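You operate a simulated robot arm through the tools that you are given. There is no shell and no other tool. Be economical: measure what you need, move in short steps, check, and stop when the job is done.

You are at the controls of a simulated two-armed robot. One attempt, no reset.

## Task
Scrub the grime off the steel washboard with the soaped scrub brush.
Fine: use the laundry soap; the board slides unless it is held steady with the other hand; soap and brush end in the orange tray. What is to be rubbed or washed off counts as gone when no trace of it is left.

The check looks at the end state, three seconds after you hand in, the way a careful person would. Anything else that was tipped, shoved, dropped, spilled or broken makes it a failure.

## Robot
Two 7-joint arms with two-finger parallel grippers on one trunk, on a base that drives. Base frame: it is fixed to the floor where the robot stands at the start and does not move with it; the origin is under the middle of the robot, x ahead of it, y to its left, z up. Units: mm, rad, N and s.
The left shoulder is at the start at [70, 163, 1370], the right one opposite. With the tool pointing down near the work surface each hand reaches from about 260 to 840 mm from the robot's upright axis, wherever it stands, measured 20 degrees to its own side. Places, roughly: tray [1000, 600, 900]. Payload 3.43 kg a hand.
The TCP of each hand is the grasp point between the finger pads, 34 mm short of the fingertips. In the tool frame z runs along the fingers and y along their closing line. Largest opening 128 mm; finger width 24, thickness 12; the body of the gripper, 48 by 130 mm, starts 96 mm behind the TCP.
Orientation is that of the tool frame in the base frame, as a unit quaternion [x, y, z, w]. With the fingers straight down and closing along the base's y, the tool's x points along the base's -x, its y along +y and its z along -z.

## Interface
- The arms move only by the tool send_rows. It takes "left_rows", "right_rows" or both (then of equal length, played together; a hand with none holds still); each is a list of rows, each a list of 7 numbers: the opening, from 0 (shut) to 1 (fully open), then the shift along the tool's x, y, z in units of 30 mm (1.0 is 30 mm), then the turn, a rotation vector about the tool's x, y, z in units of 4 degrees (1.0 is 4 degrees). In form: [[hand, x, y, z, wx, wy, wz], ...]. A call has 1 to 12 rows; each row shifts and turns the commanded pose from where the row before left it, along the tool's axes as they then stand. A call with a number of a shift or a turn outside -1 to 1 is refused whole. Each row takes 0.2 s and may step no farther than 50 mm and 0.15 rad from the row before; otherwise, or with a gripper value out of range, the whole call is refused. Where a pose cannot be reached the arm comes as near as it can. A force on the tool above 60 N (or 10 N above the force at the start of the call, whichever is more), or a blocked arm, ends the call early, and 0.2 s more pass. The fingers move at their own pace (about 153 mm/s each) and stop on an object; they squeeze with about 44 N. The grip force told is the motor's: it shows also when the fingers shut on nothing. Time passes only in rows, and 0.2 s behind the last, so rows that do not move let the fingers close. It gives the time, the measured TCP pose, the force on the tool (base axes), the opening and the grip force at its end, in the units of the frame above (readings bear some noise), with the torque about the TCP (base axes, N m) and any sound that the robot's microphone picked up, and new pictures: "show" is both (left out), scene, wrist or none (wrist: the cameras of the hands that moved).
- Cameras (640 x 400 px; columns grow to the right, rows downward): "scene" is now at [127.8, 23.5, 1603.9]; the picture's right is [0.40, -0.92, 0.00], its down [-0.57, -0.25, -0.78] and it looks along [0.72, 0.31, -0.62] (base axes); focal length 253 px, centre (320, 200). "left" rides on the left gripper at [76, 11, -160] in its tool frame; the picture's right is [-0.15, 0.99, 0.00], its down [-0.88, -0.13, -0.46] and it looks along [-0.45, -0.07, 0.89] (tool axes); focal length 234 px, centre (320, 200). "right" rides on the right gripper at [76, -11, -160] in its tool frame; the picture's right is [0.15, 0.99, 0.00], its down [-0.88, 0.13, -0.46] and it looks along [-0.45, 0.07, 0.89] (tool axes); focal length 234 px, centre (320, 200). There is no depth. A picture from a camera that has moved, and an enlarged one, comes with that camera's place and axes in the base frame and with its lens. The place of the scene camera against the robot may be out by one fixed shift of up to 18 mm in any direction.
- raise_lower(by): slides the trunk up (or, below 0, down) by that many mm; the arms and the scene camera ride with it, the base frame stays. It gives what a move gives, with no picture.
- base_move(legs): drives the robot by 1 to 6 legs, each [ahead, left, turn to the left] in mm, mm and rad, along the robot's own axes; the way and the turn of a leg run together, so that a leg with both is an arc; at most 1500 mm and 3.142 rad a leg. The arms and the cameras ride along, it lands a little off, and it stops where it bumps. It gives what a move gives, and a new picture of the scene camera.
- head_to(pan, tilt): turns the head with the scene camera to pan (to the left, within 1.501 rad either way) and tilt (down, from -0.506 to 1.204), counted from straight ahead of the robot. It gives what a move gives, and a new picture of the scene camera.
- inspect(camera, box): a new picture of the part [left, top, right, bottom] of that camera's present view, enlarged. No time passes.
- close_job(): hands the job in; it is judged then, once.

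Work in short steps. Places have to be worked out from the pictures, the camera data and where the tool is seen: move nearer, look again, correct. Check each grasp and each placing, and mend what went wrong. You have 120 turns and 260 pictures in all, those below and enlarged ones among them. Open the grippers and draw the arms clear of the work before you hand the job in, unless the task says otherwise; then end with one line.

The tools are called after ">>>" as a command line: name --argument value ..., lists and objects as JSON in quotes. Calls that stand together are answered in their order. send_rows: Moves the arms, as the interface text tells. Its arguments: {"type":"object","properties":{"left_rows":{"type":"array"},"right_rows":{"type":"array"},"show":{"type":"string","enum":["both","scene","wrist","none"]}},"required":[]} The other tools are called the same way: raise_lower (by) slides the trunk up or down; base_move (legs) drives the base; head_to (pan, tilt) turns the head that bears the scene camera; inspect (camera, box) takes an enlarged picture of a part of a camera's view; close_job () hands the job in.

At the start:

```text
time: 0.0
left_tcp_pos: [509.9, 446.2, 1311.2]
left_tool_rot: [0.0, 1.0, 0.001, -0.001]
left_force: [0.2, 0.3, 0.0]
left_torque: [0.01, 0.01, -0.01]
left_gripper_width: 128.3
left_gripper_force: 0.0
right_tcp_pos: [627.2, -3.9, 1234.8]
right_tool_rot: [0.001, 1.0, 0.0, -0.001]
right_force: [-0.5, 0.8, 0.4]
right_torque: [-0.01, -0.02, 0.01]
right_gripper_width: 128.0
right_gripper_force: 0.0
trunk travel left (down, up): [-850.0, 90.0]
robot x, y, heading: [3.5, -1.0, 0.006]
head pan, tilt: [0.412, 0.67]
```

scene: 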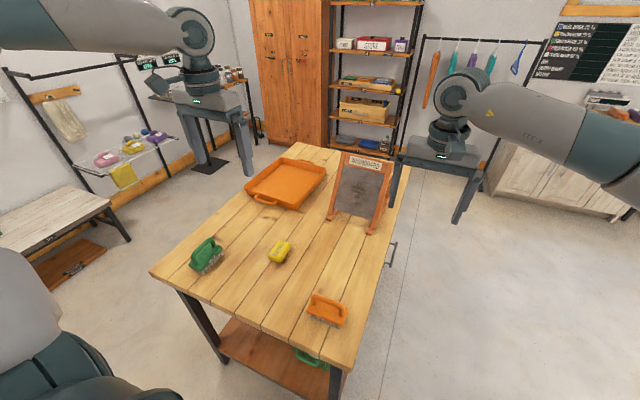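
right: 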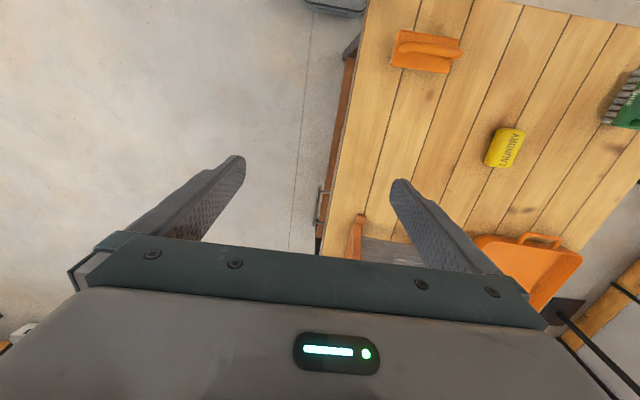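
left: 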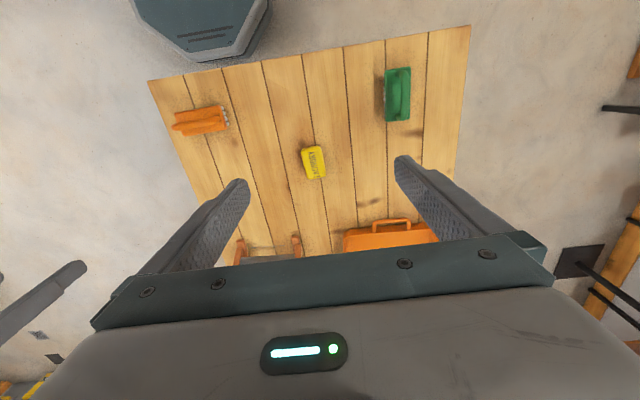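

The table holds two brushes (green, orange), a yellow laundry soap, an orange tray and the washboard. I enlarge the views to tell the tools apart and see the grime.

>>> inspect --camera "scene" --box '[140, 220, 380, 370]'

>>> inspect --camera "scene" --box '[230, 130, 420, 250]'

>>> inspect --camera "left" --box '[140, 40, 480, 250]'

```text
2.67 times, centred on (260, 295) of scene
camera zoom: at [127.8, 23.5, 1603.9], right [0.4, -0.92, 0.0], down [-0.57, -0.25, -0.78], along [0.72, 0.31, -0.62], focal length 675 px, centre (480, -53)
```

zoom: 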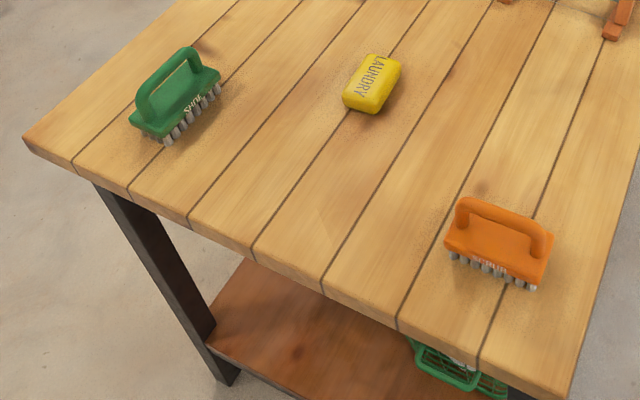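

```text
3.33 times, centred on (325, 190) of scene
camera zoom: at [127.8, 23.5, 1603.9], right [0.4, -0.92, 0.0], down [-0.57, -0.25, -0.78], along [0.72, 0.31, -0.62], focal length 844 px, centre (303, 233)
```

zoom: 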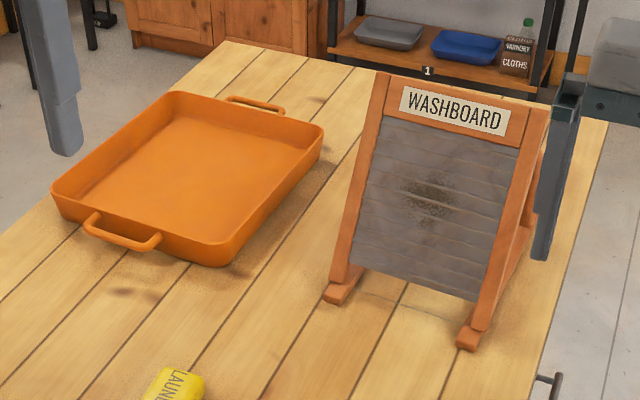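

```text
1.88 times, centred on (310, 145) of left
camera zoom: at [436.8, 456.9, 1471.0], right [0.15, 0.99, 0.0], down [0.88, -0.13, 0.46], along [0.45, -0.07, -0.89], focal length 441 px, centre (339, 304)
```

zoom: 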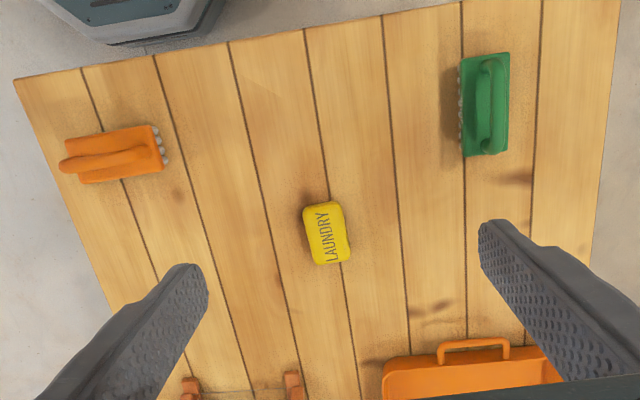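

I read the labels on the brushes up close.

>>> inspect --camera "scene" --box '[180, 230, 236, 280]'

>>> inspect --camera "scene" --box '[300, 285, 356, 335]'

>>> inspect --camera "scene" --box '[325, 145, 405, 240]'

```text
8.00 times, centred on (208, 255) of scene
camera zoom: at [127.8, 23.5, 1603.9], right [0.4, -0.92, 0.0], down [-0.57, -0.25, -0.78], along [0.72, 0.31, -0.62], focal length 2024 px, centre (1216, -240)
```

zoom: 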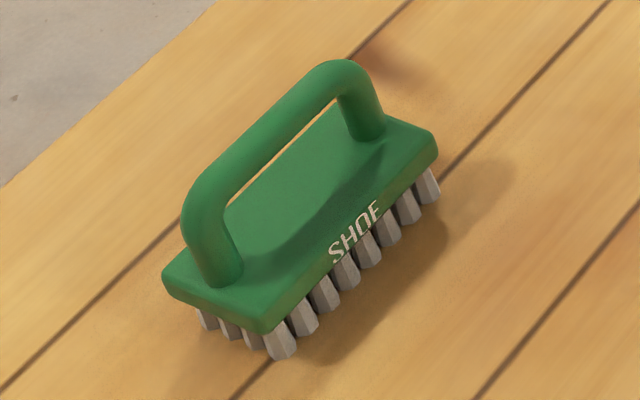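

```text
8.00 times, centred on (328, 310) of scene
camera zoom: at [127.8, 23.5, 1603.9], right [0.4, -0.92, 0.0], down [-0.57, -0.25, -0.78], along [0.72, 0.31, -0.62], focal length 2024 px, centre (256, -680)
```

zoom: 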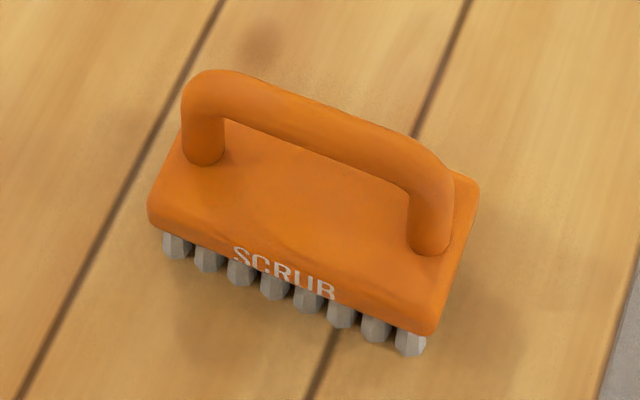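

```text
4.21 times, centred on (365, 192) of scene
camera zoom: at [127.8, 23.5, 1603.9], right [0.4, -0.92, 0.0], down [-0.57, -0.25, -0.78], along [0.72, 0.31, -0.62], focal length 1066 px, centre (130, 232)
```

zoom: 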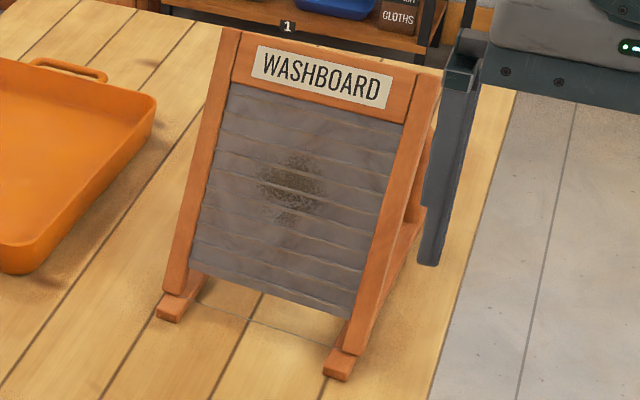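

The orange brush reads SCRUB (green is SHOE). It sits near [505,120], handle along y; the soap is near [625,395], the board near [920,190]. I move the left hand over the scrub brush and the right hand out of the way.

>>> send_rows --left_rows '[[1, 0, -1, 0, 0, 0, 0], [1, 0, -1, 0, 0, 0, 0], [1, 0, -1, 0, 0, 0, 0], [1, 0, -1, 0, 0, 0, 0], [1, 0, -1, 0, 0, 0, 0], [1, 0, -1, 0, 0, 0, 0], [1, 0, -1, 0, 0, 0, 0], [1, 0, -1, 0, 0, 0, 0], [1, 0, -1, 0, 0, 0, 0], [1, 0, -1, 0, 0, 0, 0]]' --right_rows '[[1, 0, -1, 0, 0, 0, 0], [1, 0, -1, 0, 0, 0, 0], [1, 0, -1, 0, 0, 0, 0], [1, 0, -1, 0, 0, 0, 0], [1, 0, -1, 0, 0, 0, 0], [1, 0, -1, 0, 0, 0, 0], [1, 0, -1, 0, 0, 0, 0], [1, 0, -1, 0, 0, 0, 0], [1, 0, -1, 0, 0, 0, 0], [1, 0, 0, 0, 0, 0, 0]]' --show "none"

>>> send_rows --left_rows '[[1, 0, 0, 0, 0, 0, 1], [1, 0, 0, 0, 0, 0, 1], [1, 0, 0, 0, 0, 0, 1], [1, 0, 0, 0, 0, 0, 1], [1, 0, 0, 0, 0, 0, 1], [1, 0, 0, 0, 0, 0, 1], [1, 0, 0, 0, 0, 0, 1], [1, 0, 0, 0, 0, 0, 1], [1, 0, 0, 0, 0, 0, 1], [1, 0, 0, 0, 0, 0, 1], [1, 0, 0, 0, 0, 0, 1], [1, 0, 0, 0, 0, 0, 1]]' --show "none"

>>> send_rows --left_rows '[[1, 0, 0, 0, 0, 0, 1], [1, 0, 0, 0, 0, 0, 1], [1, 0, 0, 0, 0, 0, 1], [1, 0, 0, 0, 0, 0, 1], [1, 0, 0, 0, 0, 0, 1], [1, 0, 0, 0, 0, 0, 1], [1, 0, 0, 0, 0, 0, 1], [1, 0, 0, 0, 0, 0, 1], [1, 0, 0, 0, 0, 0, 1], [1, 0, 0, 0, 0, 0, 1], [1, 0, 0, 0, 0, 0, 0.5]]'

```text
time: 2.2
left_tcp_pos: [514.4, 142.6, 1308.6]
left_tool_rot: [-0.002, 1.0, -0.001, -0.001]
left_force: [1.2, 0.4, -0.5]
left_torque: [-0.01, 0.02, -0.01]
left_gripper_width: 128.1
left_gripper_force: 0.0
right_tcp_pos: [629.4, -275.5, 1231.5]
right_tool_rot: [0.0, 1.0, 0.0, 0.0]
right_force: [1.0, 0.4, -0.7]
right_torque: [0.0, 0.02, 0.03]
right_gripper_width: 128.1
right_gripper_force: 0.2
trunk travel left (down, up): [-850.0, 90.0]
robot x, y, heading: [1.4, -0.2, -0.002]
head pan, tilt: [0.412, 0.67]
```

```text
time: 4.8
left_tcp_pos: [512.3, 146.2, 1313.3]
left_tool_rot: [0.407, 0.914, 0.0, 0.0]
left_force: [0.8, 0.0, 0.5]
left_torque: [-0.02, -0.02, -0.02]
left_gripper_width: 128.0
left_gripper_force: 0.1
right_tcp_pos: [627.8, -275.7, 1234.4]
right_tool_rot: [0.0, 1.0, 0.0, 0.0]
right_force: [-0.1, 0.6, 0.1]
right_torque: [-0.02, -0.01, -0.02]
right_gripper_width: 128.0
right_gripper_force: 0.1
trunk travel left (down, up): [-850.0, 90.0]
robot x, y, heading: [2.6, 1.1, 0.004]
head pan, tilt: [0.412, 0.67]
```

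```text
time: 7.2
left_tcp_pos: [509.5, 145.8, 1312.2]
left_tool_rot: [0.707, 0.708, 0.001, 0.0]
left_force: [-0.2, -0.2, -0.3]
left_torque: [0.01, 0.0, -0.01]
left_gripper_width: 127.9
left_gripper_force: 0.1
right_tcp_pos: [626.2, -274.6, 1234.2]
right_tool_rot: [0.0, 1.0, 0.0, 0.0]
right_force: [0.0, -0.1, 0.4]
right_torque: [0.03, 0.03, -0.02]
right_gripper_width: 128.0
right_gripper_force: 0.0
trunk travel left (down, up): [-850.0, 90.0]
robot x, y, heading: [0.3, -3.5, 0.004]
head pan, tilt: [0.412, 0.67]
camera scene: at [127.8, 23.3, 1603.9], right [0.4, -0.92, 0.0], down [-0.57, -0.25, -0.78], along [0.72, 0.31, -0.62], focal length 253 px, centre (320, 200)
camera left: at [523.7, 221.6, 1471.4], right [0.99, -0.15, 0.0], down [-0.13, -0.88, 0.46], along [-0.07, -0.45, -0.89], focal length 234 px, centre (320, 200)
```

scene: 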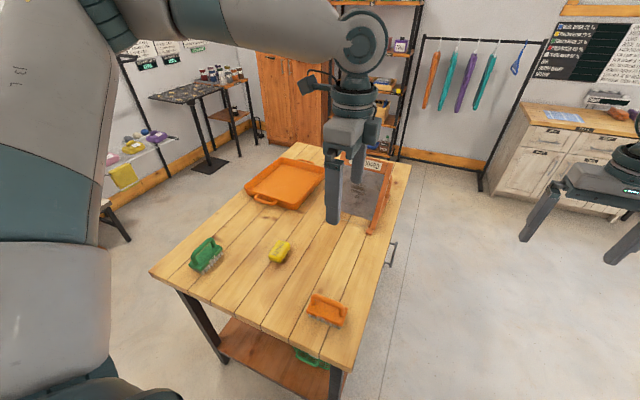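
left: 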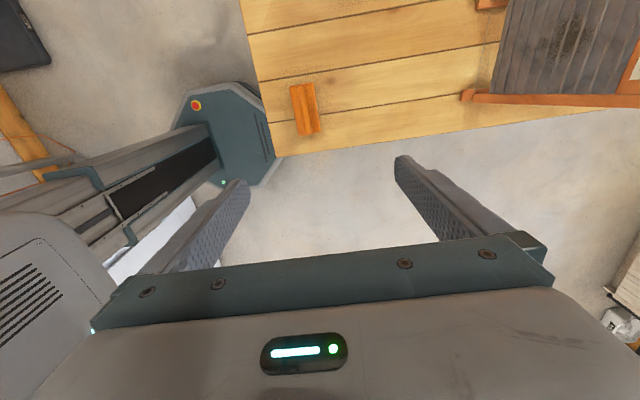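

Left tool is now closing along x. Wrist view puts the brush near [480,168]; I descend over it for a closer look.

>>> send_rows --left_rows '[[1, 0.7, -1, 1, 0, 0, 0], [1, 0, 0, 1, 0, 0, 0], [1, 0, 0, 1, 0, 0, 0], [1, 0, 0, 1, 0, 0, 0], [1, 0, 0, 1, 0, 0, 0], [1, 0, 0, 1, 0, 0, 0], [1, 0, 0, 1, 0, 0, 0], [1, 0, 0, 1, 0, 0, 0]]' --show "both"

>>> inspect --camera "left" --box '[220, 80, 420, 230]'

```text
time: 9.0
left_tcp_pos: [478.0, 175.8, 1077.9]
left_tool_rot: [0.706, 0.708, 0.0, 0.001]
left_force: [0.5, 0.4, 0.2]
left_torque: [-0.04, 0.02, 0.0]
left_gripper_width: 128.0
left_gripper_force: 0.1
left hand out of reach, approached as far as the arm can: row 8
right_tcp_pos: [627.1, -274.6, 1234.0]
right_tool_rot: [0.0, 1.0, 0.0, 0.0]
right_force: [-0.5, -0.2, -0.3]
right_torque: [0.01, -0.01, -0.01]
right_gripper_width: 128.0
right_gripper_force: 0.2
trunk travel left (down, up): [-850.0, 90.0]
robot x, y, heading: [-1.6, -1.3, 0.005]
head pan, tilt: [0.412, 0.67]
camera scene: at [127.6, 23.7, 1604.0], right [0.4, -0.92, 0.0], down [-0.57, -0.25, -0.78], along [0.72, 0.31, -0.62], focal length 253 px, centre (320, 200)
camera left: at [490.3, 252.4, 1237.1], right [0.99, -0.15, 0.0], down [-0.13, -0.88, 0.46], along [-0.07, -0.45, -0.89], focal length 234 px, centre (320, 200)
```

scene: 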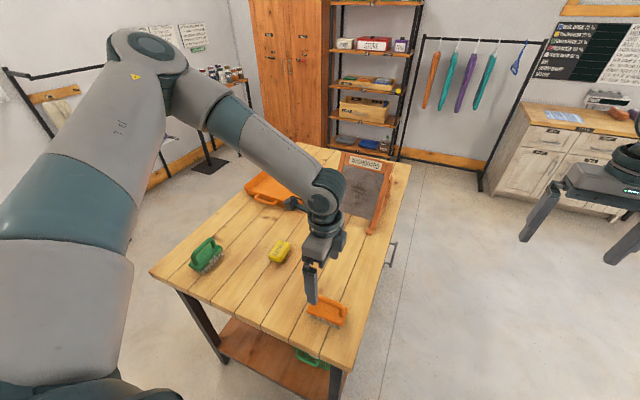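
left: 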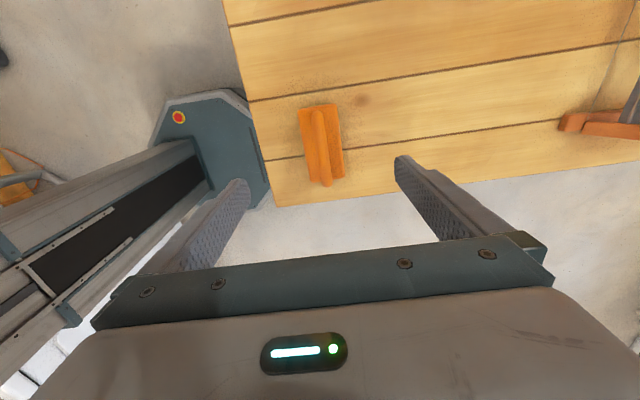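

```text
2.67 times, centred on (320, 155) of left
camera zoom: at [490.3, 252.4, 1237.1], right [0.99, -0.15, 0.0], down [-0.13, -0.88, 0.46], along [-0.07, -0.45, -0.89], focal length 624 px, centre (320, 320)
```

zoom: 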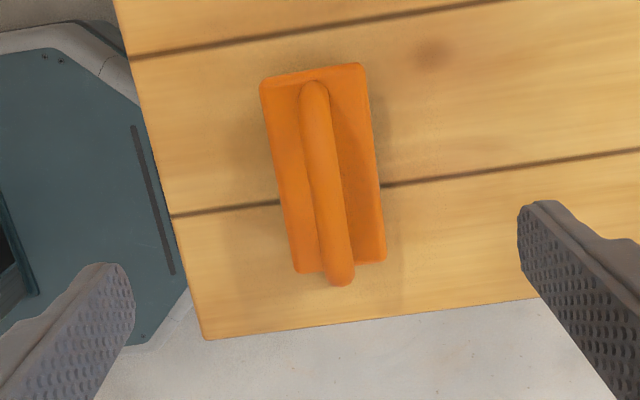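

The hand is centred on the brush (x≈480, y≈175) but the arm is folded; I lower the trunk instead and look again.

>>> raise_lower --by -100

>>> inspect --camera "left" --box '[220, 80, 420, 230]'

>>> inspect --camera "scene" --box '[240, 220, 400, 340]'

```text
time: 10.3
left_tcp_pos: [477.2, 176.2, 978.9]
left_tool_rot: [0.707, 0.707, -0.001, 0.001]
left_force: [1.0, -0.1, 0.6]
left_torque: [0.07, 0.01, 0.03]
left_gripper_width: 127.7
left_gripper_force: 0.0
right_tcp_pos: [626.6, -275.2, 1134.3]
right_tool_rot: [0.0, 1.0, 0.0, 0.0]
right_force: [0.6, 1.3, -0.8]
right_torque: [0.04, -0.05, -0.02]
right_gripper_width: 128.2
right_gripper_force: 0.0
trunk travel left (down, up): [-750.0, 190.0]
robot x, y, heading: [-2.4, 2.3, -0.006]
head pan, tilt: [0.412, 0.67]
```

```text
2.67 times, centred on (320, 155) of left
camera zoom: at [490.3, 252.1, 1137.6], right [0.99, -0.15, 0.0], down [-0.13, -0.88, 0.46], along [-0.07, -0.45, -0.89], focal length 624 px, centre (320, 320)
```

zoom: 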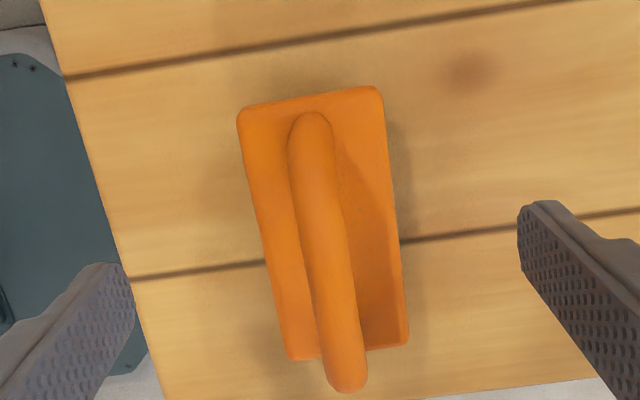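

```text
3.33 times, centred on (320, 280) of scene
camera zoom: at [127.4, 23.3, 1504.0], right [0.4, -0.92, 0.0], down [-0.57, -0.25, -0.78], along [0.72, 0.31, -0.62], focal length 844 px, centre (320, -67)
```

zoom: 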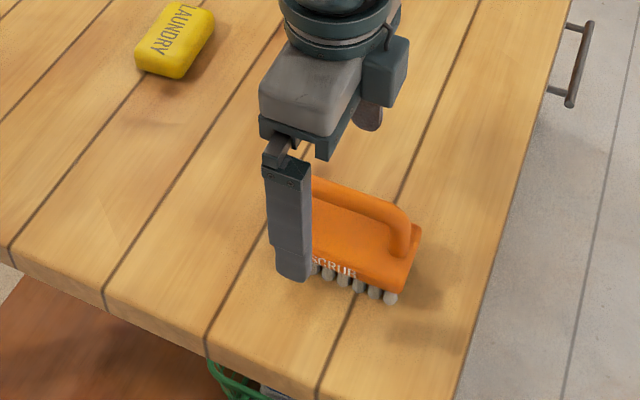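

Plate top looks to be at z≈890 and the bar at z≈930, centred at [482,176]. I lower the trunk so the pads straddle the bar.

>>> raise_lower --by -45

>>> send_rows --left_rows '[[1, 0, 0.13, 0, 0, 0, 0]]'

>>> inspect --camera "scene" --box '[240, 200, 400, 320]'

```text
time: 11.2
left_tcp_pos: [477.6, 176.3, 934.1]
left_tool_rot: [0.707, 0.708, 0.0, 0.0]
left_force: [0.6, -0.4, -0.5]
left_torque: [0.01, 0.01, 0.01]
left_gripper_width: 128.4
left_gripper_force: 0.1
right_tcp_pos: [625.7, -275.5, 1090.3]
right_tool_rot: [-0.001, 1.0, 0.0, 0.0]
right_force: [-0.7, -0.3, -0.5]
right_torque: [-0.02, -0.03, -0.01]
right_gripper_width: 128.0
right_gripper_force: 0.1
trunk travel left (down, up): [-705.0, 235.0]
robot x, y, heading: [2.4, 0.7, 0.0]
head pan, tilt: [0.412, 0.67]
```

```text
time: 11.6
left_tcp_pos: [482.2, 176.8, 934.1]
left_tool_rot: [0.707, 0.707, -0.002, 0.001]
left_force: [-0.3, 0.1, 0.6]
left_torque: [-0.04, -0.03, 0.01]
left_gripper_width: 128.3
left_gripper_force: 0.1
right_tcp_pos: [626.7, -273.8, 1089.3]
right_tool_rot: [0.0, 1.0, 0.0, 0.0]
right_force: [0.3, -0.5, -0.2]
right_torque: [0.0, 0.01, 0.01]
right_gripper_width: 127.9
right_gripper_force: 0.0
trunk travel left (down, up): [-705.0, 235.0]
robot x, y, heading: [-2.9, -2.9, 0.001]
head pan, tilt: [0.412, 0.67]
camera scene: at [128.1, 23.4, 1458.9], right [0.4, -0.92, 0.0], down [-0.57, -0.25, -0.78], along [0.72, 0.31, -0.62], focal length 253 px, centre (320, 200)
camera left: at [495.3, 253.1, 1092.2], right [0.99, -0.15, 0.0], down [-0.13, -0.88, 0.46], along [-0.07, -0.45, -0.89], focal length 234 px, centre (320, 200)
```

scene: 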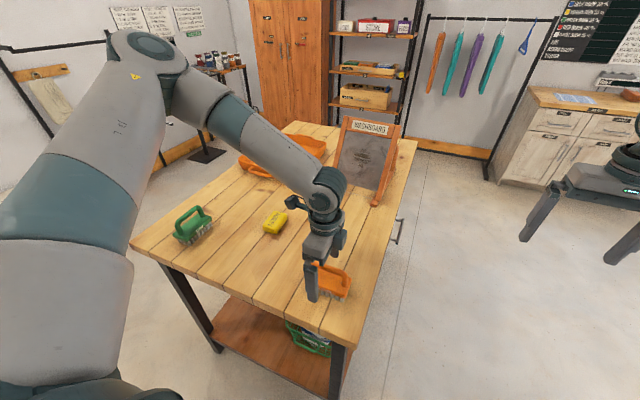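
left: 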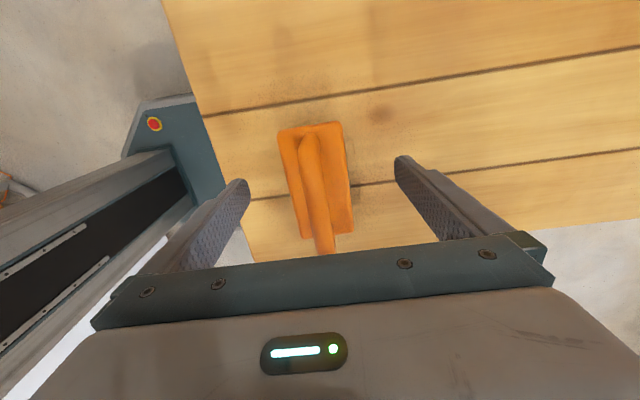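

```text
3.33 times, centred on (320, 260) of scene
camera zoom: at [128.1, 23.4, 1458.9], right [0.4, -0.92, 0.0], down [-0.57, -0.25, -0.78], along [0.72, 0.31, -0.62], focal length 844 px, centre (320, 0)
```

zoom: 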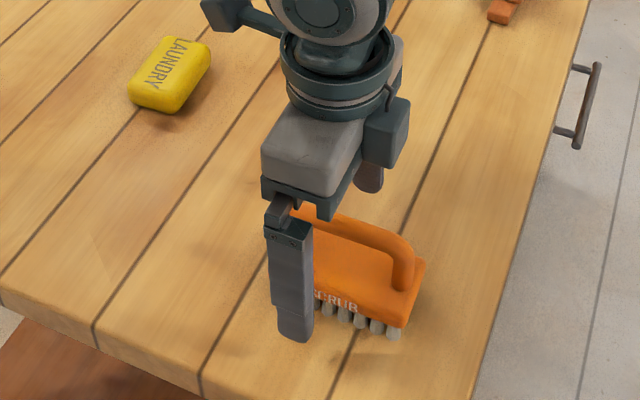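

The bar lies between the pads at TCP height. I close the gripper.

>>> send_rows --left_rows '[[0, 0, 0, 0, 0, 0, 0], [0, 0, 0, 0, 0, 0, 0], [0, 0, 0, 0, 0, 0, 0]]'

>>> inspect --camera "left" --box '[220, 90, 420, 240]'

>>> inspect --camera "scene" --box '[280, 230, 380, 305]'

```text
time: 12.4
left_tcp_pos: [482.7, 176.2, 934.7]
left_tool_rot: [0.707, 0.707, 0.001, 0.002]
left_force: [3.6, 1.3, 9.7]
left_torque: [-0.06, 0.04, 0.12]
left_gripper_width: 15.0
left_gripper_force: 43.7
right_tcp_pos: [626.6, -276.2, 1090.1]
right_tool_rot: [0.0, 1.0, 0.0, -0.001]
right_force: [-0.2, 0.2, 0.7]
right_torque: [0.01, 0.0, -0.02]
right_gripper_width: 128.0
right_gripper_force: 0.0
trunk travel left (down, up): [-705.0, 235.0]
robot x, y, heading: [-1.7, -2.5, -0.006]
head pan, tilt: [0.412, 0.67]
camera scene: at [127.3, 23.1, 1459.1], right [0.4, -0.92, 0.0], down [-0.57, -0.25, -0.78], along [0.72, 0.31, -0.62], focal length 253 px, centre (320, 200)
camera left: at [494.9, 252.8, 1093.1], right [0.99, -0.15, 0.0], down [-0.13, -0.88, 0.46], along [-0.06, -0.45, -0.89], focal length 234 px, centre (320, 200)
```

scene: 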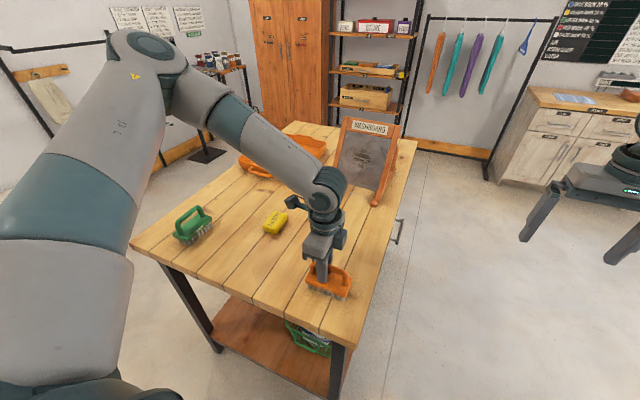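
left: 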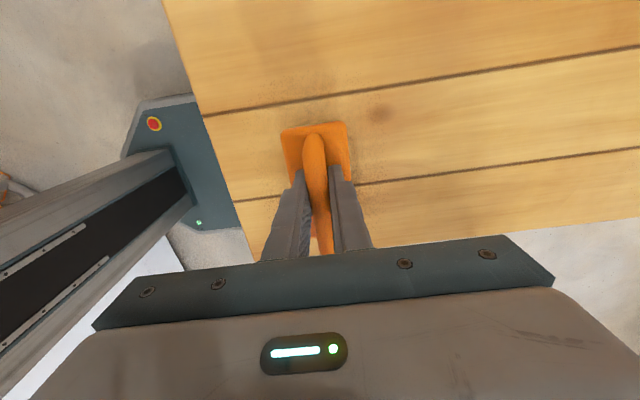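

```text
2.67 times, centred on (320, 165) of left
camera zoom: at [494.9, 252.8, 1093.1], right [0.99, -0.15, 0.0], down [-0.13, -0.88, 0.46], along [-0.06, -0.45, -0.89], focal length 624 px, centre (320, 293)
```

zoom: 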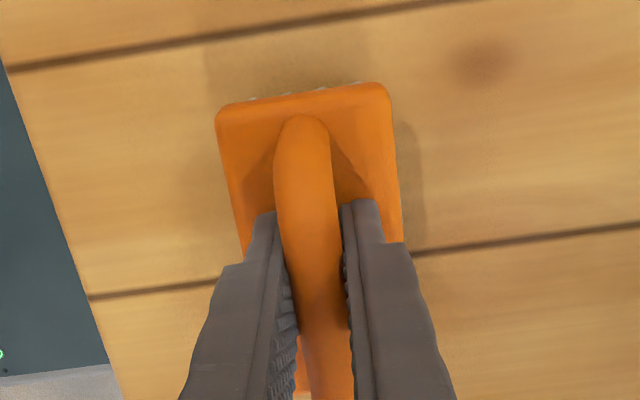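

```text
5.33 times, centred on (330, 268) of scene
camera zoom: at [127.3, 23.1, 1459.1], right [0.4, -0.92, 0.0], down [-0.57, -0.25, -0.78], along [0.72, 0.31, -0.62], focal length 1350 px, centre (267, -160)
```

zoom: 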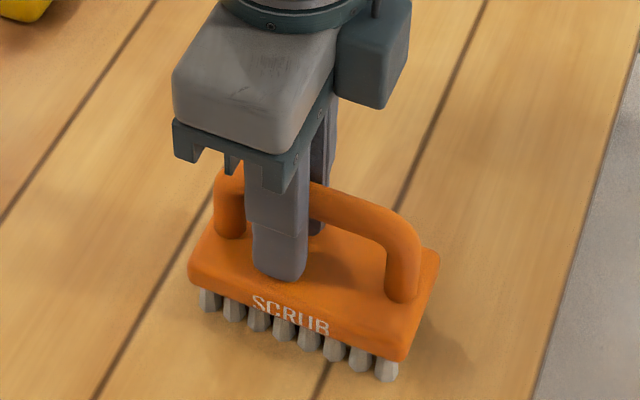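

Grip is firm on the bar (15 mm, 44 N), tips on the plate. I raise the trunk to lift it and check.

>>> raise_lower --by 120

>>> send_rows --left_rows '[[0, 1, 1, 0, 0, 0, 0], [0, 1, 1, 0, 0, 0, 0], [0, 1, 1, 0, 0, 0, 0], [0, 1, 1, 0, 0, 0, 0], [0, 1, 0.8, 0, 0, 0, 0], [0, 1, 0, 0, 0, 0, 0], [0, 1, 0, 0, 0, 0, 0]]'

```text
time: 13.9
left_tcp_pos: [482.2, 176.9, 1052.3]
left_tool_rot: [0.707, 0.707, -0.001, 0.001]
left_force: [1.1, -0.3, -1.2]
left_torque: [0.03, 0.0, 0.01]
left_gripper_width: 14.8
left_gripper_force: 44.5
right_tcp_pos: [627.1, -274.3, 1209.1]
right_tool_rot: [0.0, 1.0, 0.0, 0.0]
right_force: [0.4, -0.1, 0.0]
right_torque: [0.01, -0.02, -0.01]
right_gripper_width: 128.1
right_gripper_force: 0.1
trunk travel left (down, up): [-825.0, 115.0]
robot x, y, heading: [0.9, -1.3, -0.004]
head pan, tilt: [0.412, 0.67]
```

```text
time: 15.5
left_tcp_pos: [628.2, 390.2, 1051.2]
left_tool_rot: [0.707, 0.707, -0.001, 0.002]
left_force: [0.2, 0.0, -1.0]
left_torque: [0.01, 0.0, -0.01]
left_gripper_width: 15.1
left_gripper_force: 44.1
right_tcp_pos: [627.1, -273.9, 1209.5]
right_tool_rot: [0.0, 1.0, 0.0, 0.0]
right_force: [-0.2, -0.1, 0.2]
right_torque: [-0.05, -0.04, 0.02]
right_gripper_width: 128.4
right_gripper_force: 0.1
trunk travel left (down, up): [-825.0, 115.0]
robot x, y, heading: [2.1, 0.4, 0.002]
head pan, tilt: [0.412, 0.67]
camera scene: at [127.3, 25.1, 1578.9], right [0.4, -0.92, 0.0], down [-0.57, -0.25, -0.78], along [0.72, 0.31, -0.62], focal length 253 px, centre (320, 200)
camera left: at [640.6, 467.3, 1210.9], right [0.99, -0.15, 0.0], down [-0.13, -0.88, 0.46], along [-0.07, -0.45, -0.89], focal length 234 px, centre (320, 200)
```

scene: 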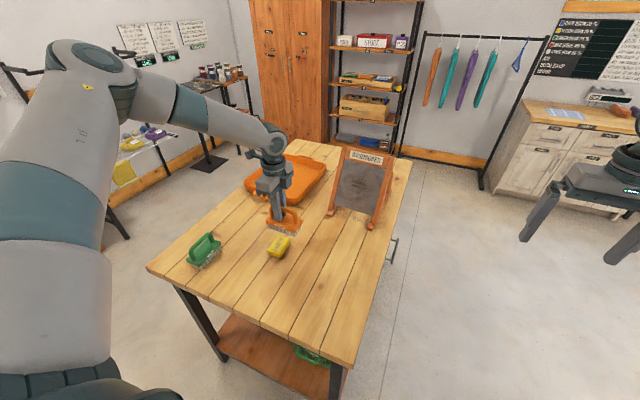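
left: 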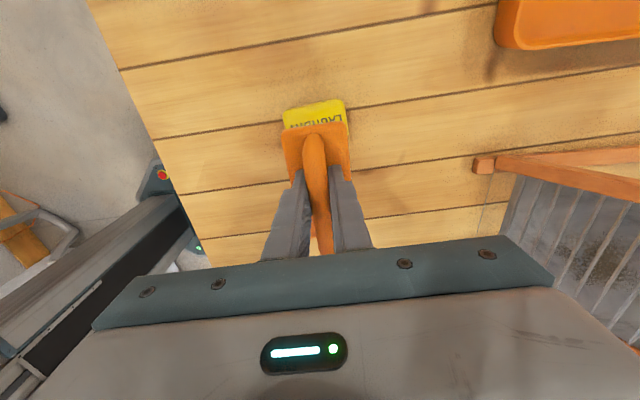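

The brush is held; the soap's centre is about [620,412], long side along x. I shift over it and descend near to it.

>>> send_rows --left_rows '[[0, 0.9, -0.27, 0, 0, 0, 0], [0, 0, 0, 1, 0, 0, 0], [0, 0, 0, 0.9, 0, 0, 0]]'

>>> inspect --camera "scene" --box '[220, 190, 340, 280]'

```text
time: 16.3
left_tcp_pos: [619.4, 413.4, 993.5]
left_tool_rot: [0.707, 0.707, 0.0, 0.001]
left_force: [0.7, -0.4, -1.7]
left_torque: [0.0, 0.0, 0.01]
left_gripper_width: 15.0
left_gripper_force: 43.8
right_tcp_pos: [629.8, -275.2, 1209.0]
right_tool_rot: [0.0, 1.0, 0.001, 0.0]
right_force: [-0.2, -0.8, 0.5]
right_torque: [0.0, 0.02, -0.01]
right_gripper_width: 128.2
right_gripper_force: 0.0
trunk travel left (down, up): [-825.0, 115.0]
robot x, y, heading: [0.1, 3.3, -0.001]
head pan, tilt: [0.412, 0.67]
camera scene: at [130.1, 21.4, 1578.8], right [0.4, -0.92, 0.0], down [-0.57, -0.25, -0.78], along [0.72, 0.31, -0.62], focal length 253 px, centre (320, 200)
camera left: at [633.2, 489.7, 1152.6], right [0.99, -0.15, 0.0], down [-0.13, -0.88, 0.46], along [-0.07, -0.45, -0.89], focal length 234 px, centre (320, 200)
```

scene: 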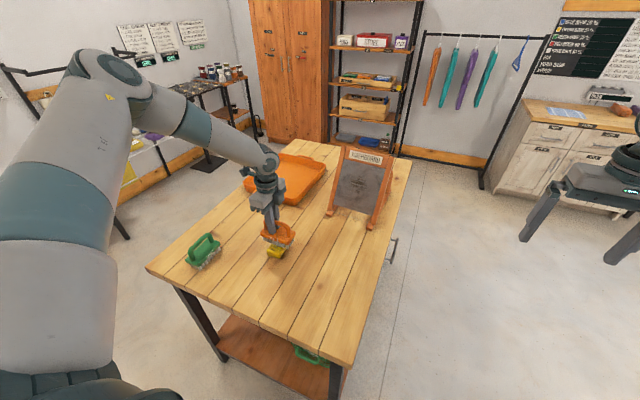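
left: 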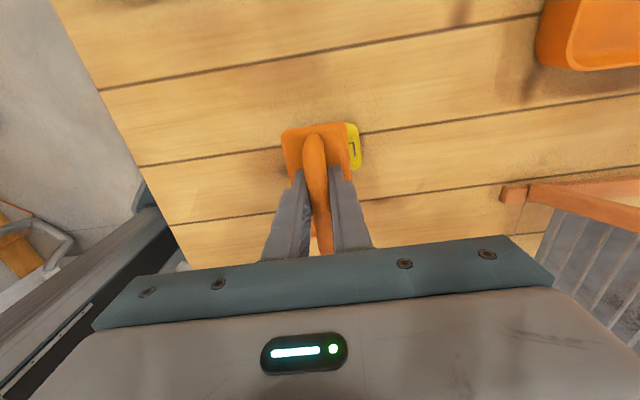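

```text
4.44 times, centred on (280, 235) of scene
camera zoom: at [130.1, 21.4, 1578.8], right [0.4, -0.92, 0.0], down [-0.57, -0.25, -0.78], along [0.72, 0.31, -0.62], focal length 1125 px, centre (498, 44)
```

zoom: 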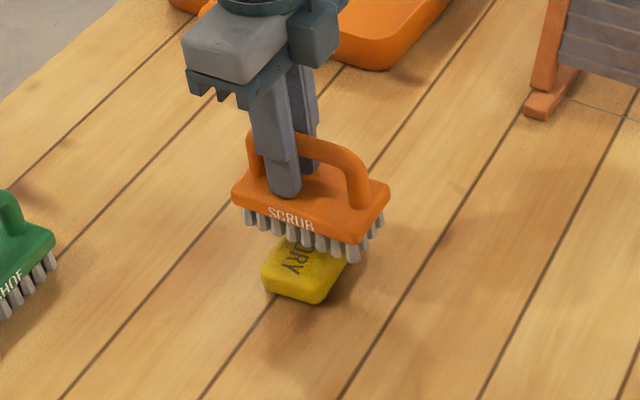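

The brush hangs roughly 20 mm over the soap and is well centred. I descend in small steps until contact.

>>> send_rows --left_rows '[[0, 0, 0, 0.25, 0, 0, 0], [0, 0, 0, 0.2, 0, 0, 0], [0, 0, 0, 0.15, 0, 0, 0]]' --show "none"

>>> inspect --camera "scene" --box '[240, 200, 320, 260]'

```text
time: 17.1
left_tcp_pos: [617.7, 414.9, 977.1]
left_tool_rot: [0.706, 0.708, -0.001, 0.002]
left_force: [0.1, 0.9, -0.5]
left_torque: [0.01, -0.04, 0.01]
left_gripper_width: 15.0
left_gripper_force: 44.1
right_tcp_pos: [626.0, -275.1, 1209.7]
right_tool_rot: [0.0, 1.0, -0.001, -0.001]
right_force: [-0.4, -0.4, -0.1]
right_torque: [0.01, -0.01, 0.0]
right_gripper_width: 128.1
right_gripper_force: 0.0
trunk travel left (down, up): [-825.0, 115.0]
robot x, y, heading: [-1.9, -0.4, 0.002]
head pan, tilt: [0.412, 0.67]
```

```text
6.67 times, centred on (280, 230) of scene
camera zoom: at [127.4, 23.6, 1579.0], right [0.4, -0.92, 0.0], down [-0.57, -0.25, -0.78], along [0.72, 0.31, -0.62], focal length 1687 px, centre (587, 0)
```

zoom: 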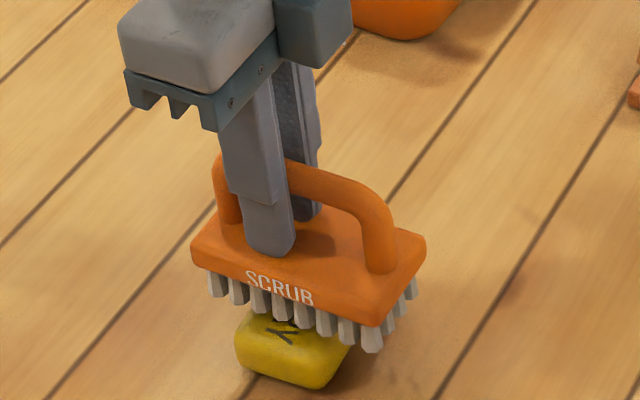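

No contact yet; I go on in 3 mm steps.

>>> send_rows --left_rows '[[0, 0, 0, 0.1, 0, 0, 0], [0, 0, 0, 0.1, 0, 0, 0], [0, 0, 0, 0.1, 0, 0, 0]]' --show "none"

>>> inspect --camera "scene" --box '[240, 200, 320, 260]'

```text
time: 17.9
left_tcp_pos: [617.7, 413.8, 969.0]
left_tool_rot: [0.707, 0.707, -0.001, 0.001]
left_force: [-0.9, -0.2, -1.4]
left_torque: [0.05, -0.03, 0.01]
left_gripper_width: 14.9
left_gripper_force: 43.6
right_tcp_pos: [627.4, -274.3, 1208.1]
right_tool_rot: [0.0, 1.0, 0.0, 0.0]
right_force: [0.0, -0.4, -0.3]
right_torque: [0.02, 0.0, 0.03]
right_gripper_width: 128.0
right_gripper_force: 0.1
trunk travel left (down, up): [-825.0, 115.0]
robot x, y, heading: [-1.0, -0.9, -0.002]
head pan, tilt: [0.412, 0.67]
```

```text
6.67 times, centred on (280, 230) of scene
camera zoom: at [128.2, 23.3, 1578.9], right [0.4, -0.92, 0.0], down [-0.57, -0.25, -0.78], along [0.72, 0.31, -0.62], focal length 1687 px, centre (587, 0)
```

zoom: 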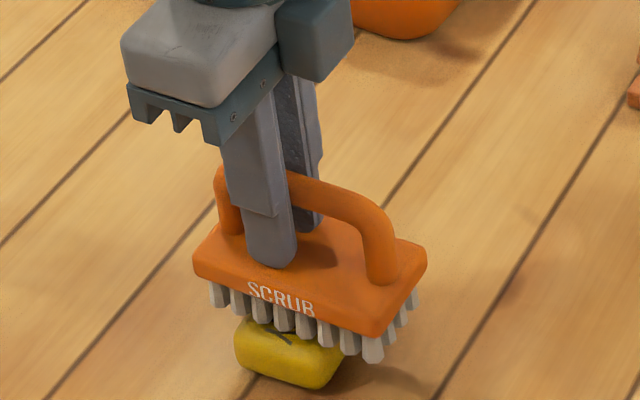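

Nearly touching; a few more 3 mm steps.

>>> send_rows --left_rows '[[0, 0, 0, 0.1, 0, 0, 0], [0, 0, 0, 0.1, 0, 0, 0]]' --show "none"

>>> inspect --camera "scene" --box '[240, 200, 320, 260]'

```text
time: 18.5
left_tcp_pos: [617.4, 412.7, 964.3]
left_tool_rot: [0.708, 0.707, 0.001, 0.002]
left_force: [0.0, 0.5, 7.6]
left_torque: [-0.07, 0.04, 0.02]
left_gripper_width: 14.9
left_gripper_force: 44.0
right_tcp_pos: [625.4, -275.2, 1209.2]
right_tool_rot: [0.0, 1.0, 0.0, 0.0]
right_force: [0.6, 0.1, 0.7]
right_torque: [-0.01, 0.0, 0.0]
right_gripper_width: 128.1
right_gripper_force: 0.0
trunk travel left (down, up): [-825.0, 115.0]
robot x, y, heading: [1.4, -0.5, 0.003]
head pan, tilt: [0.412, 0.67]
```

```text
6.67 times, centred on (280, 230) of scene
camera zoom: at [126.7, 22.4, 1579.2], right [0.4, -0.92, 0.0], down [-0.57, -0.25, -0.78], along [0.72, 0.31, -0.62], focal length 1687 px, centre (587, 0)
```

zoom: 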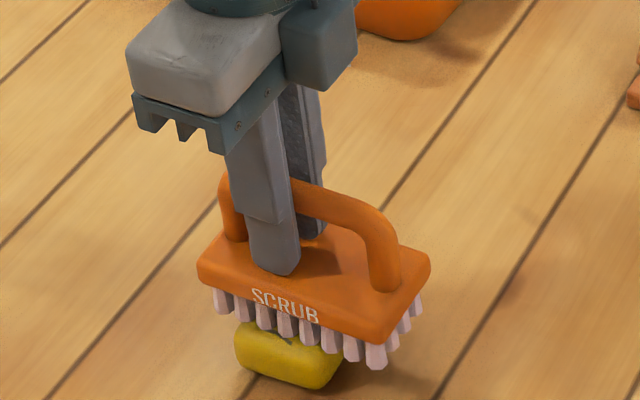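

Contact (7.6 N) and the bristles have changed colour – soap is taken up. I rub a few short strokes and lift.

>>> send_rows --left_rows '[[0, 0, 0.25, 0, 0, 0, 0], [0, 0, -0.25, 0, 0, 0, 0], [0, 0, -0.25, 0, 0, 0, 0], [0, 0, 0.25, 0, 0, 0, 0], [0, 0.25, 0, 0, 0, 0, 0], [0, -0.25, 0, 0, 0, 0, 0], [0, -0.25, 0, 0, 0, 0, 0], [0, 0.25, 0, 0, 0, 0, 0], [0, 0, 0, -0.5, 0, 0, 0], [0, 0, 0, -1, 0, 0, 0], [0, 0, 0, -1, 0, 0, 0]]'

>>> inspect --camera "scene" --box '[240, 190, 320, 260]'

```text
time: 20.9
left_tcp_pos: [619.7, 415.2, 1038.2]
left_tool_rot: [0.706, 0.708, -0.001, 0.001]
left_force: [0.4, -0.5, -2.3]
left_torque: [0.01, 0.01, 0.0]
left_gripper_width: 15.2
left_gripper_force: 44.5
right_tcp_pos: [625.3, -275.5, 1209.8]
right_tool_rot: [0.0, 1.0, 0.0, 0.0]
right_force: [-0.2, 0.0, -0.1]
right_torque: [0.0, -0.02, 0.03]
right_gripper_width: 128.1
right_gripper_force: 0.0
trunk travel left (down, up): [-825.0, 115.0]
robot x, y, heading: [-3.8, 2.2, 0.001]
head pan, tilt: [0.412, 0.67]
camera scene: at [127.1, 23.2, 1578.9], right [0.4, -0.92, 0.0], down [-0.57, -0.25, -0.78], along [0.72, 0.31, -0.62], focal length 253 px, centre (320, 200)
camera left: at [632.2, 490.2, 1196.9], right [0.99, -0.15, 0.0], down [-0.13, -0.88, 0.46], along [-0.07, -0.45, -0.89], focal length 234 px, centre (320, 200)
```

scene: 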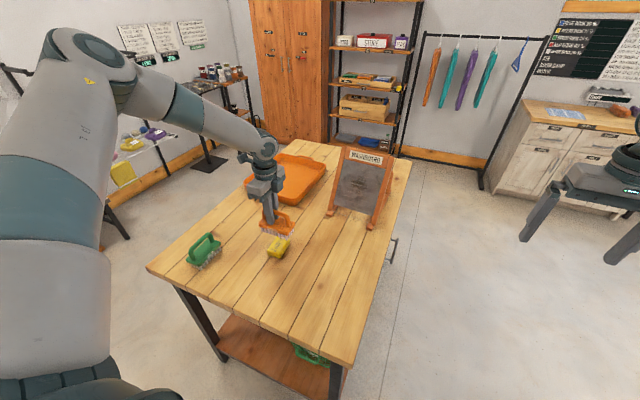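
left: 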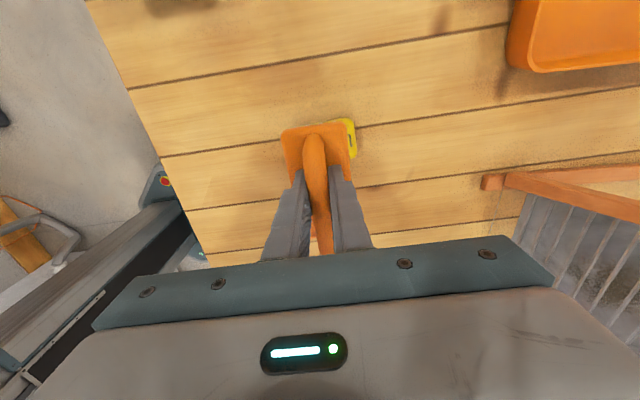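

```text
5.71 times, centred on (280, 225) of scene
camera zoom: at [127.1, 23.2, 1578.9], right [0.4, -0.92, 0.0], down [-0.57, -0.25, -0.78], along [0.72, 0.31, -0.62], focal length 1446 px, centre (549, 57)
```

zoom: 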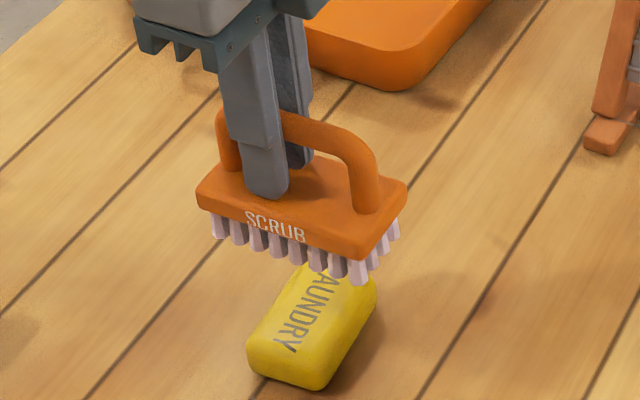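

Soap left where it was, brush soaped. From the views the board's feet front edge lies near x≈865 (y≈138–317), its top near [944,~215,1155], grime about [908,214,1030]. I'll stand diagonally at the right-front corner of the table so both hands reach it: first back off, go right, turn left.

>>> base_move --legs '[[-100, 0, 0], [0, -400, 0], [0, 0, 0.7]]'

```text
time: 26.0
left_tcp_pos: [103.7, 315.4, 1037.8]
left_tool_rot: [0.418, 0.908, 0.0, 0.0]
left_force: [0.1, -0.5, -1.5]
left_torque: [0.0, 0.01, 0.01]
left_gripper_width: 15.0
left_gripper_force: 43.6
right_tcp_pos: [556.1, -203.3, 1209.9]
right_tool_rot: [-0.346, 0.938, 0.0, 0.0]
right_force: [0.4, -0.1, -0.2]
right_torque: [0.01, -0.03, 0.02]
right_gripper_width: 128.1
right_gripper_force: 0.0
trunk travel left (down, up): [-825.0, 115.0]
robot x, y, heading: [-98.4, -406.3, 0.705]
head pan, tilt: [0.412, 0.67]
camera scene: at [-24.5, -303.4, 1578.9], right [0.9, -0.44, 0.0], down [-0.27, -0.56, -0.78], along [0.34, 0.71, -0.62], focal length 253 px, centre (320, 200)
```

scene: 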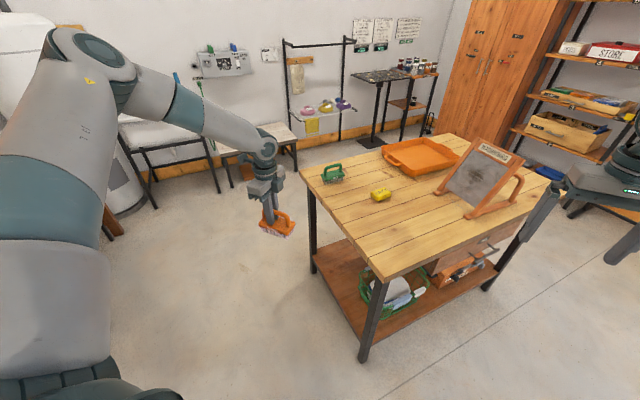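

Clear so far. Now I drive to about [380,-405] keeping the heading, and turn the head right to face the board.

>>> base_move --legs '[[367, -309, 0]]'

>>> head_to --pan 0.1 --tilt 0.6

```text
time: 28.9
left_tcp_pos: [591.6, 328.9, 1036.5]
left_tool_rot: [0.42, 0.907, 0.0, 0.001]
left_force: [1.1, -0.7, -0.8]
left_torque: [0.02, -0.01, 0.02]
left_gripper_width: 14.9
left_gripper_force: 44.2
right_tcp_pos: [1041.2, -191.7, 1210.3]
right_tool_rot: [-0.343, 0.939, 0.001, 0.0]
right_force: [-0.2, 0.3, -0.6]
right_torque: [0.0, 0.01, -0.01]
right_gripper_width: 128.1
right_gripper_force: 0.1
trunk travel left (down, up): [-825.0, 115.0]
robot x, y, heading: [387.0, -387.1, 0.704]
head pan, tilt: [0.412, 0.67]
camera scene: at [460.2, -288.3, 1579.0], right [0.9, -0.44, 0.0], down [-0.27, -0.56, -0.78], along [0.35, 0.7, -0.62], focal length 253 px, centre (320, 200)
```

scene: 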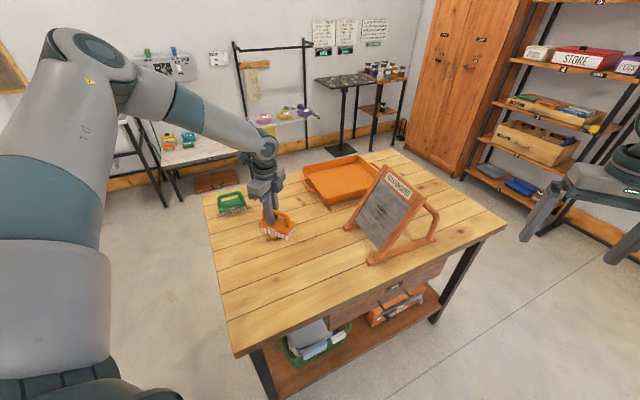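

```text
time: 29.7
left_tcp_pos: [592.2, 330.3, 1037.1]
left_tool_rot: [0.42, 0.907, -0.001, 0.001]
left_force: [0.7, 0.1, -1.6]
left_torque: [-0.02, 0.01, -0.01]
left_gripper_width: 15.1
left_gripper_force: 43.8
right_tcp_pos: [1042.4, -192.6, 1209.4]
right_tool_rot: [-0.344, 0.939, 0.001, 0.0]
right_force: [-0.3, 0.1, -0.4]
right_torque: [-0.01, 0.01, 0.01]
right_gripper_width: 127.9
right_gripper_force: 0.1
trunk travel left (down, up): [-825.0, 115.0]
robot x, y, heading: [385.5, -387.9, 0.702]
head pan, tilt: [0.099, 0.6]
camera scene: at [485.6, -301.9, 1584.9], right [0.72, -0.69, 0.0], down [-0.39, -0.41, -0.82], along [0.57, 0.59, -0.57], focal length 253 px, centre (320, 200)
```

scene: 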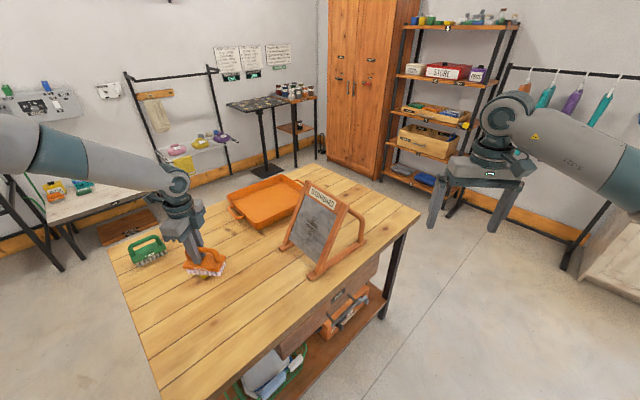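

>>> inspect --camera "scene" --box '[260, 170, 400, 290]'

```text
3.33 times, centred on (330, 230) of scene
camera zoom: at [485.6, -301.9, 1584.9], right [0.72, -0.69, 0.0], down [-0.39, -0.41, -0.82], along [0.57, 0.59, -0.57], focal length 844 px, centre (287, 100)
```

zoom: 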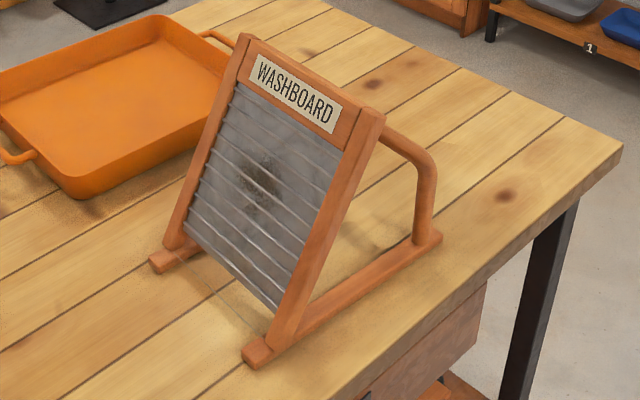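

The board leans back about 26° (top at x≈987, z≈1127, y 121–311; grime about [933,220,1004]), with open side arms behind. I'll grip its top rail from above with the right hand; for reach I drive a bit closer and turn slightly more.

>>> base_move --legs '[[112, -40, 0.2]]'

>>> inspect --camera "right" --box '[0, 0, 640, 400]'

```text
time: 31.0
left_tcp_pos: [554.8, 406.7, 1038.7]
left_tool_rot: [0.33, 0.944, 0.001, 0.002]
left_force: [-0.2, 0.2, -1.3]
left_torque: [0.04, 0.01, 0.04]
left_gripper_width: 14.8
left_gripper_force: 44.4
right_tcp_pos: [1097.3, -18.2, 1209.6]
right_tool_rot: [-0.434, 0.901, 0.001, 0.0]
right_force: [0.3, -0.3, -0.7]
right_torque: [0.0, 0.0, 0.03]
right_gripper_width: 127.8
right_gripper_force: 0.1
trunk travel left (down, up): [-825.0, 115.0]
robot x, y, heading: [488.9, -337.5, 0.901]
head pan, tilt: [0.099, 0.6]
camera scene: at [569.8, -234.6, 1585.2], right [0.84, -0.54, 0.0], down [-0.31, -0.47, -0.83], along [0.45, 0.69, -0.56], focal length 253 px, centre (320, 200)
```

scene: 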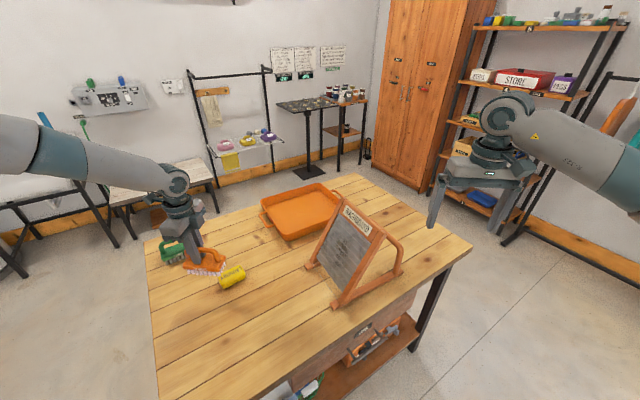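

```text
1.00 times, centred on (320, 200) of right (not enlarged: the box is as wide or as high as the picture)
camera zoom: at [1059.2, -84.8, 1370.8], right [-0.86, 0.5, 0.0], down [0.45, 0.77, 0.46], along [0.23, 0.4, -0.89], focal length 234 px, centre (320, 200)
```

zoom: 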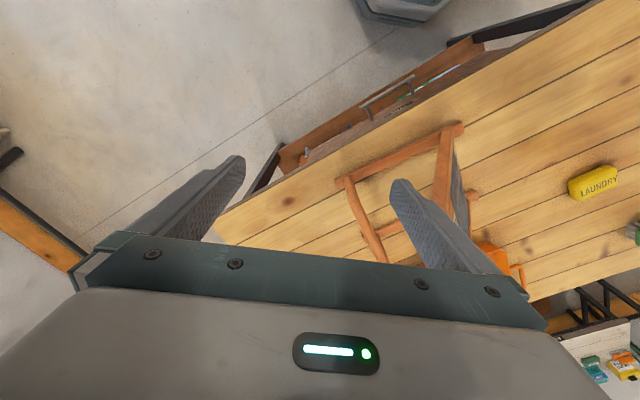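

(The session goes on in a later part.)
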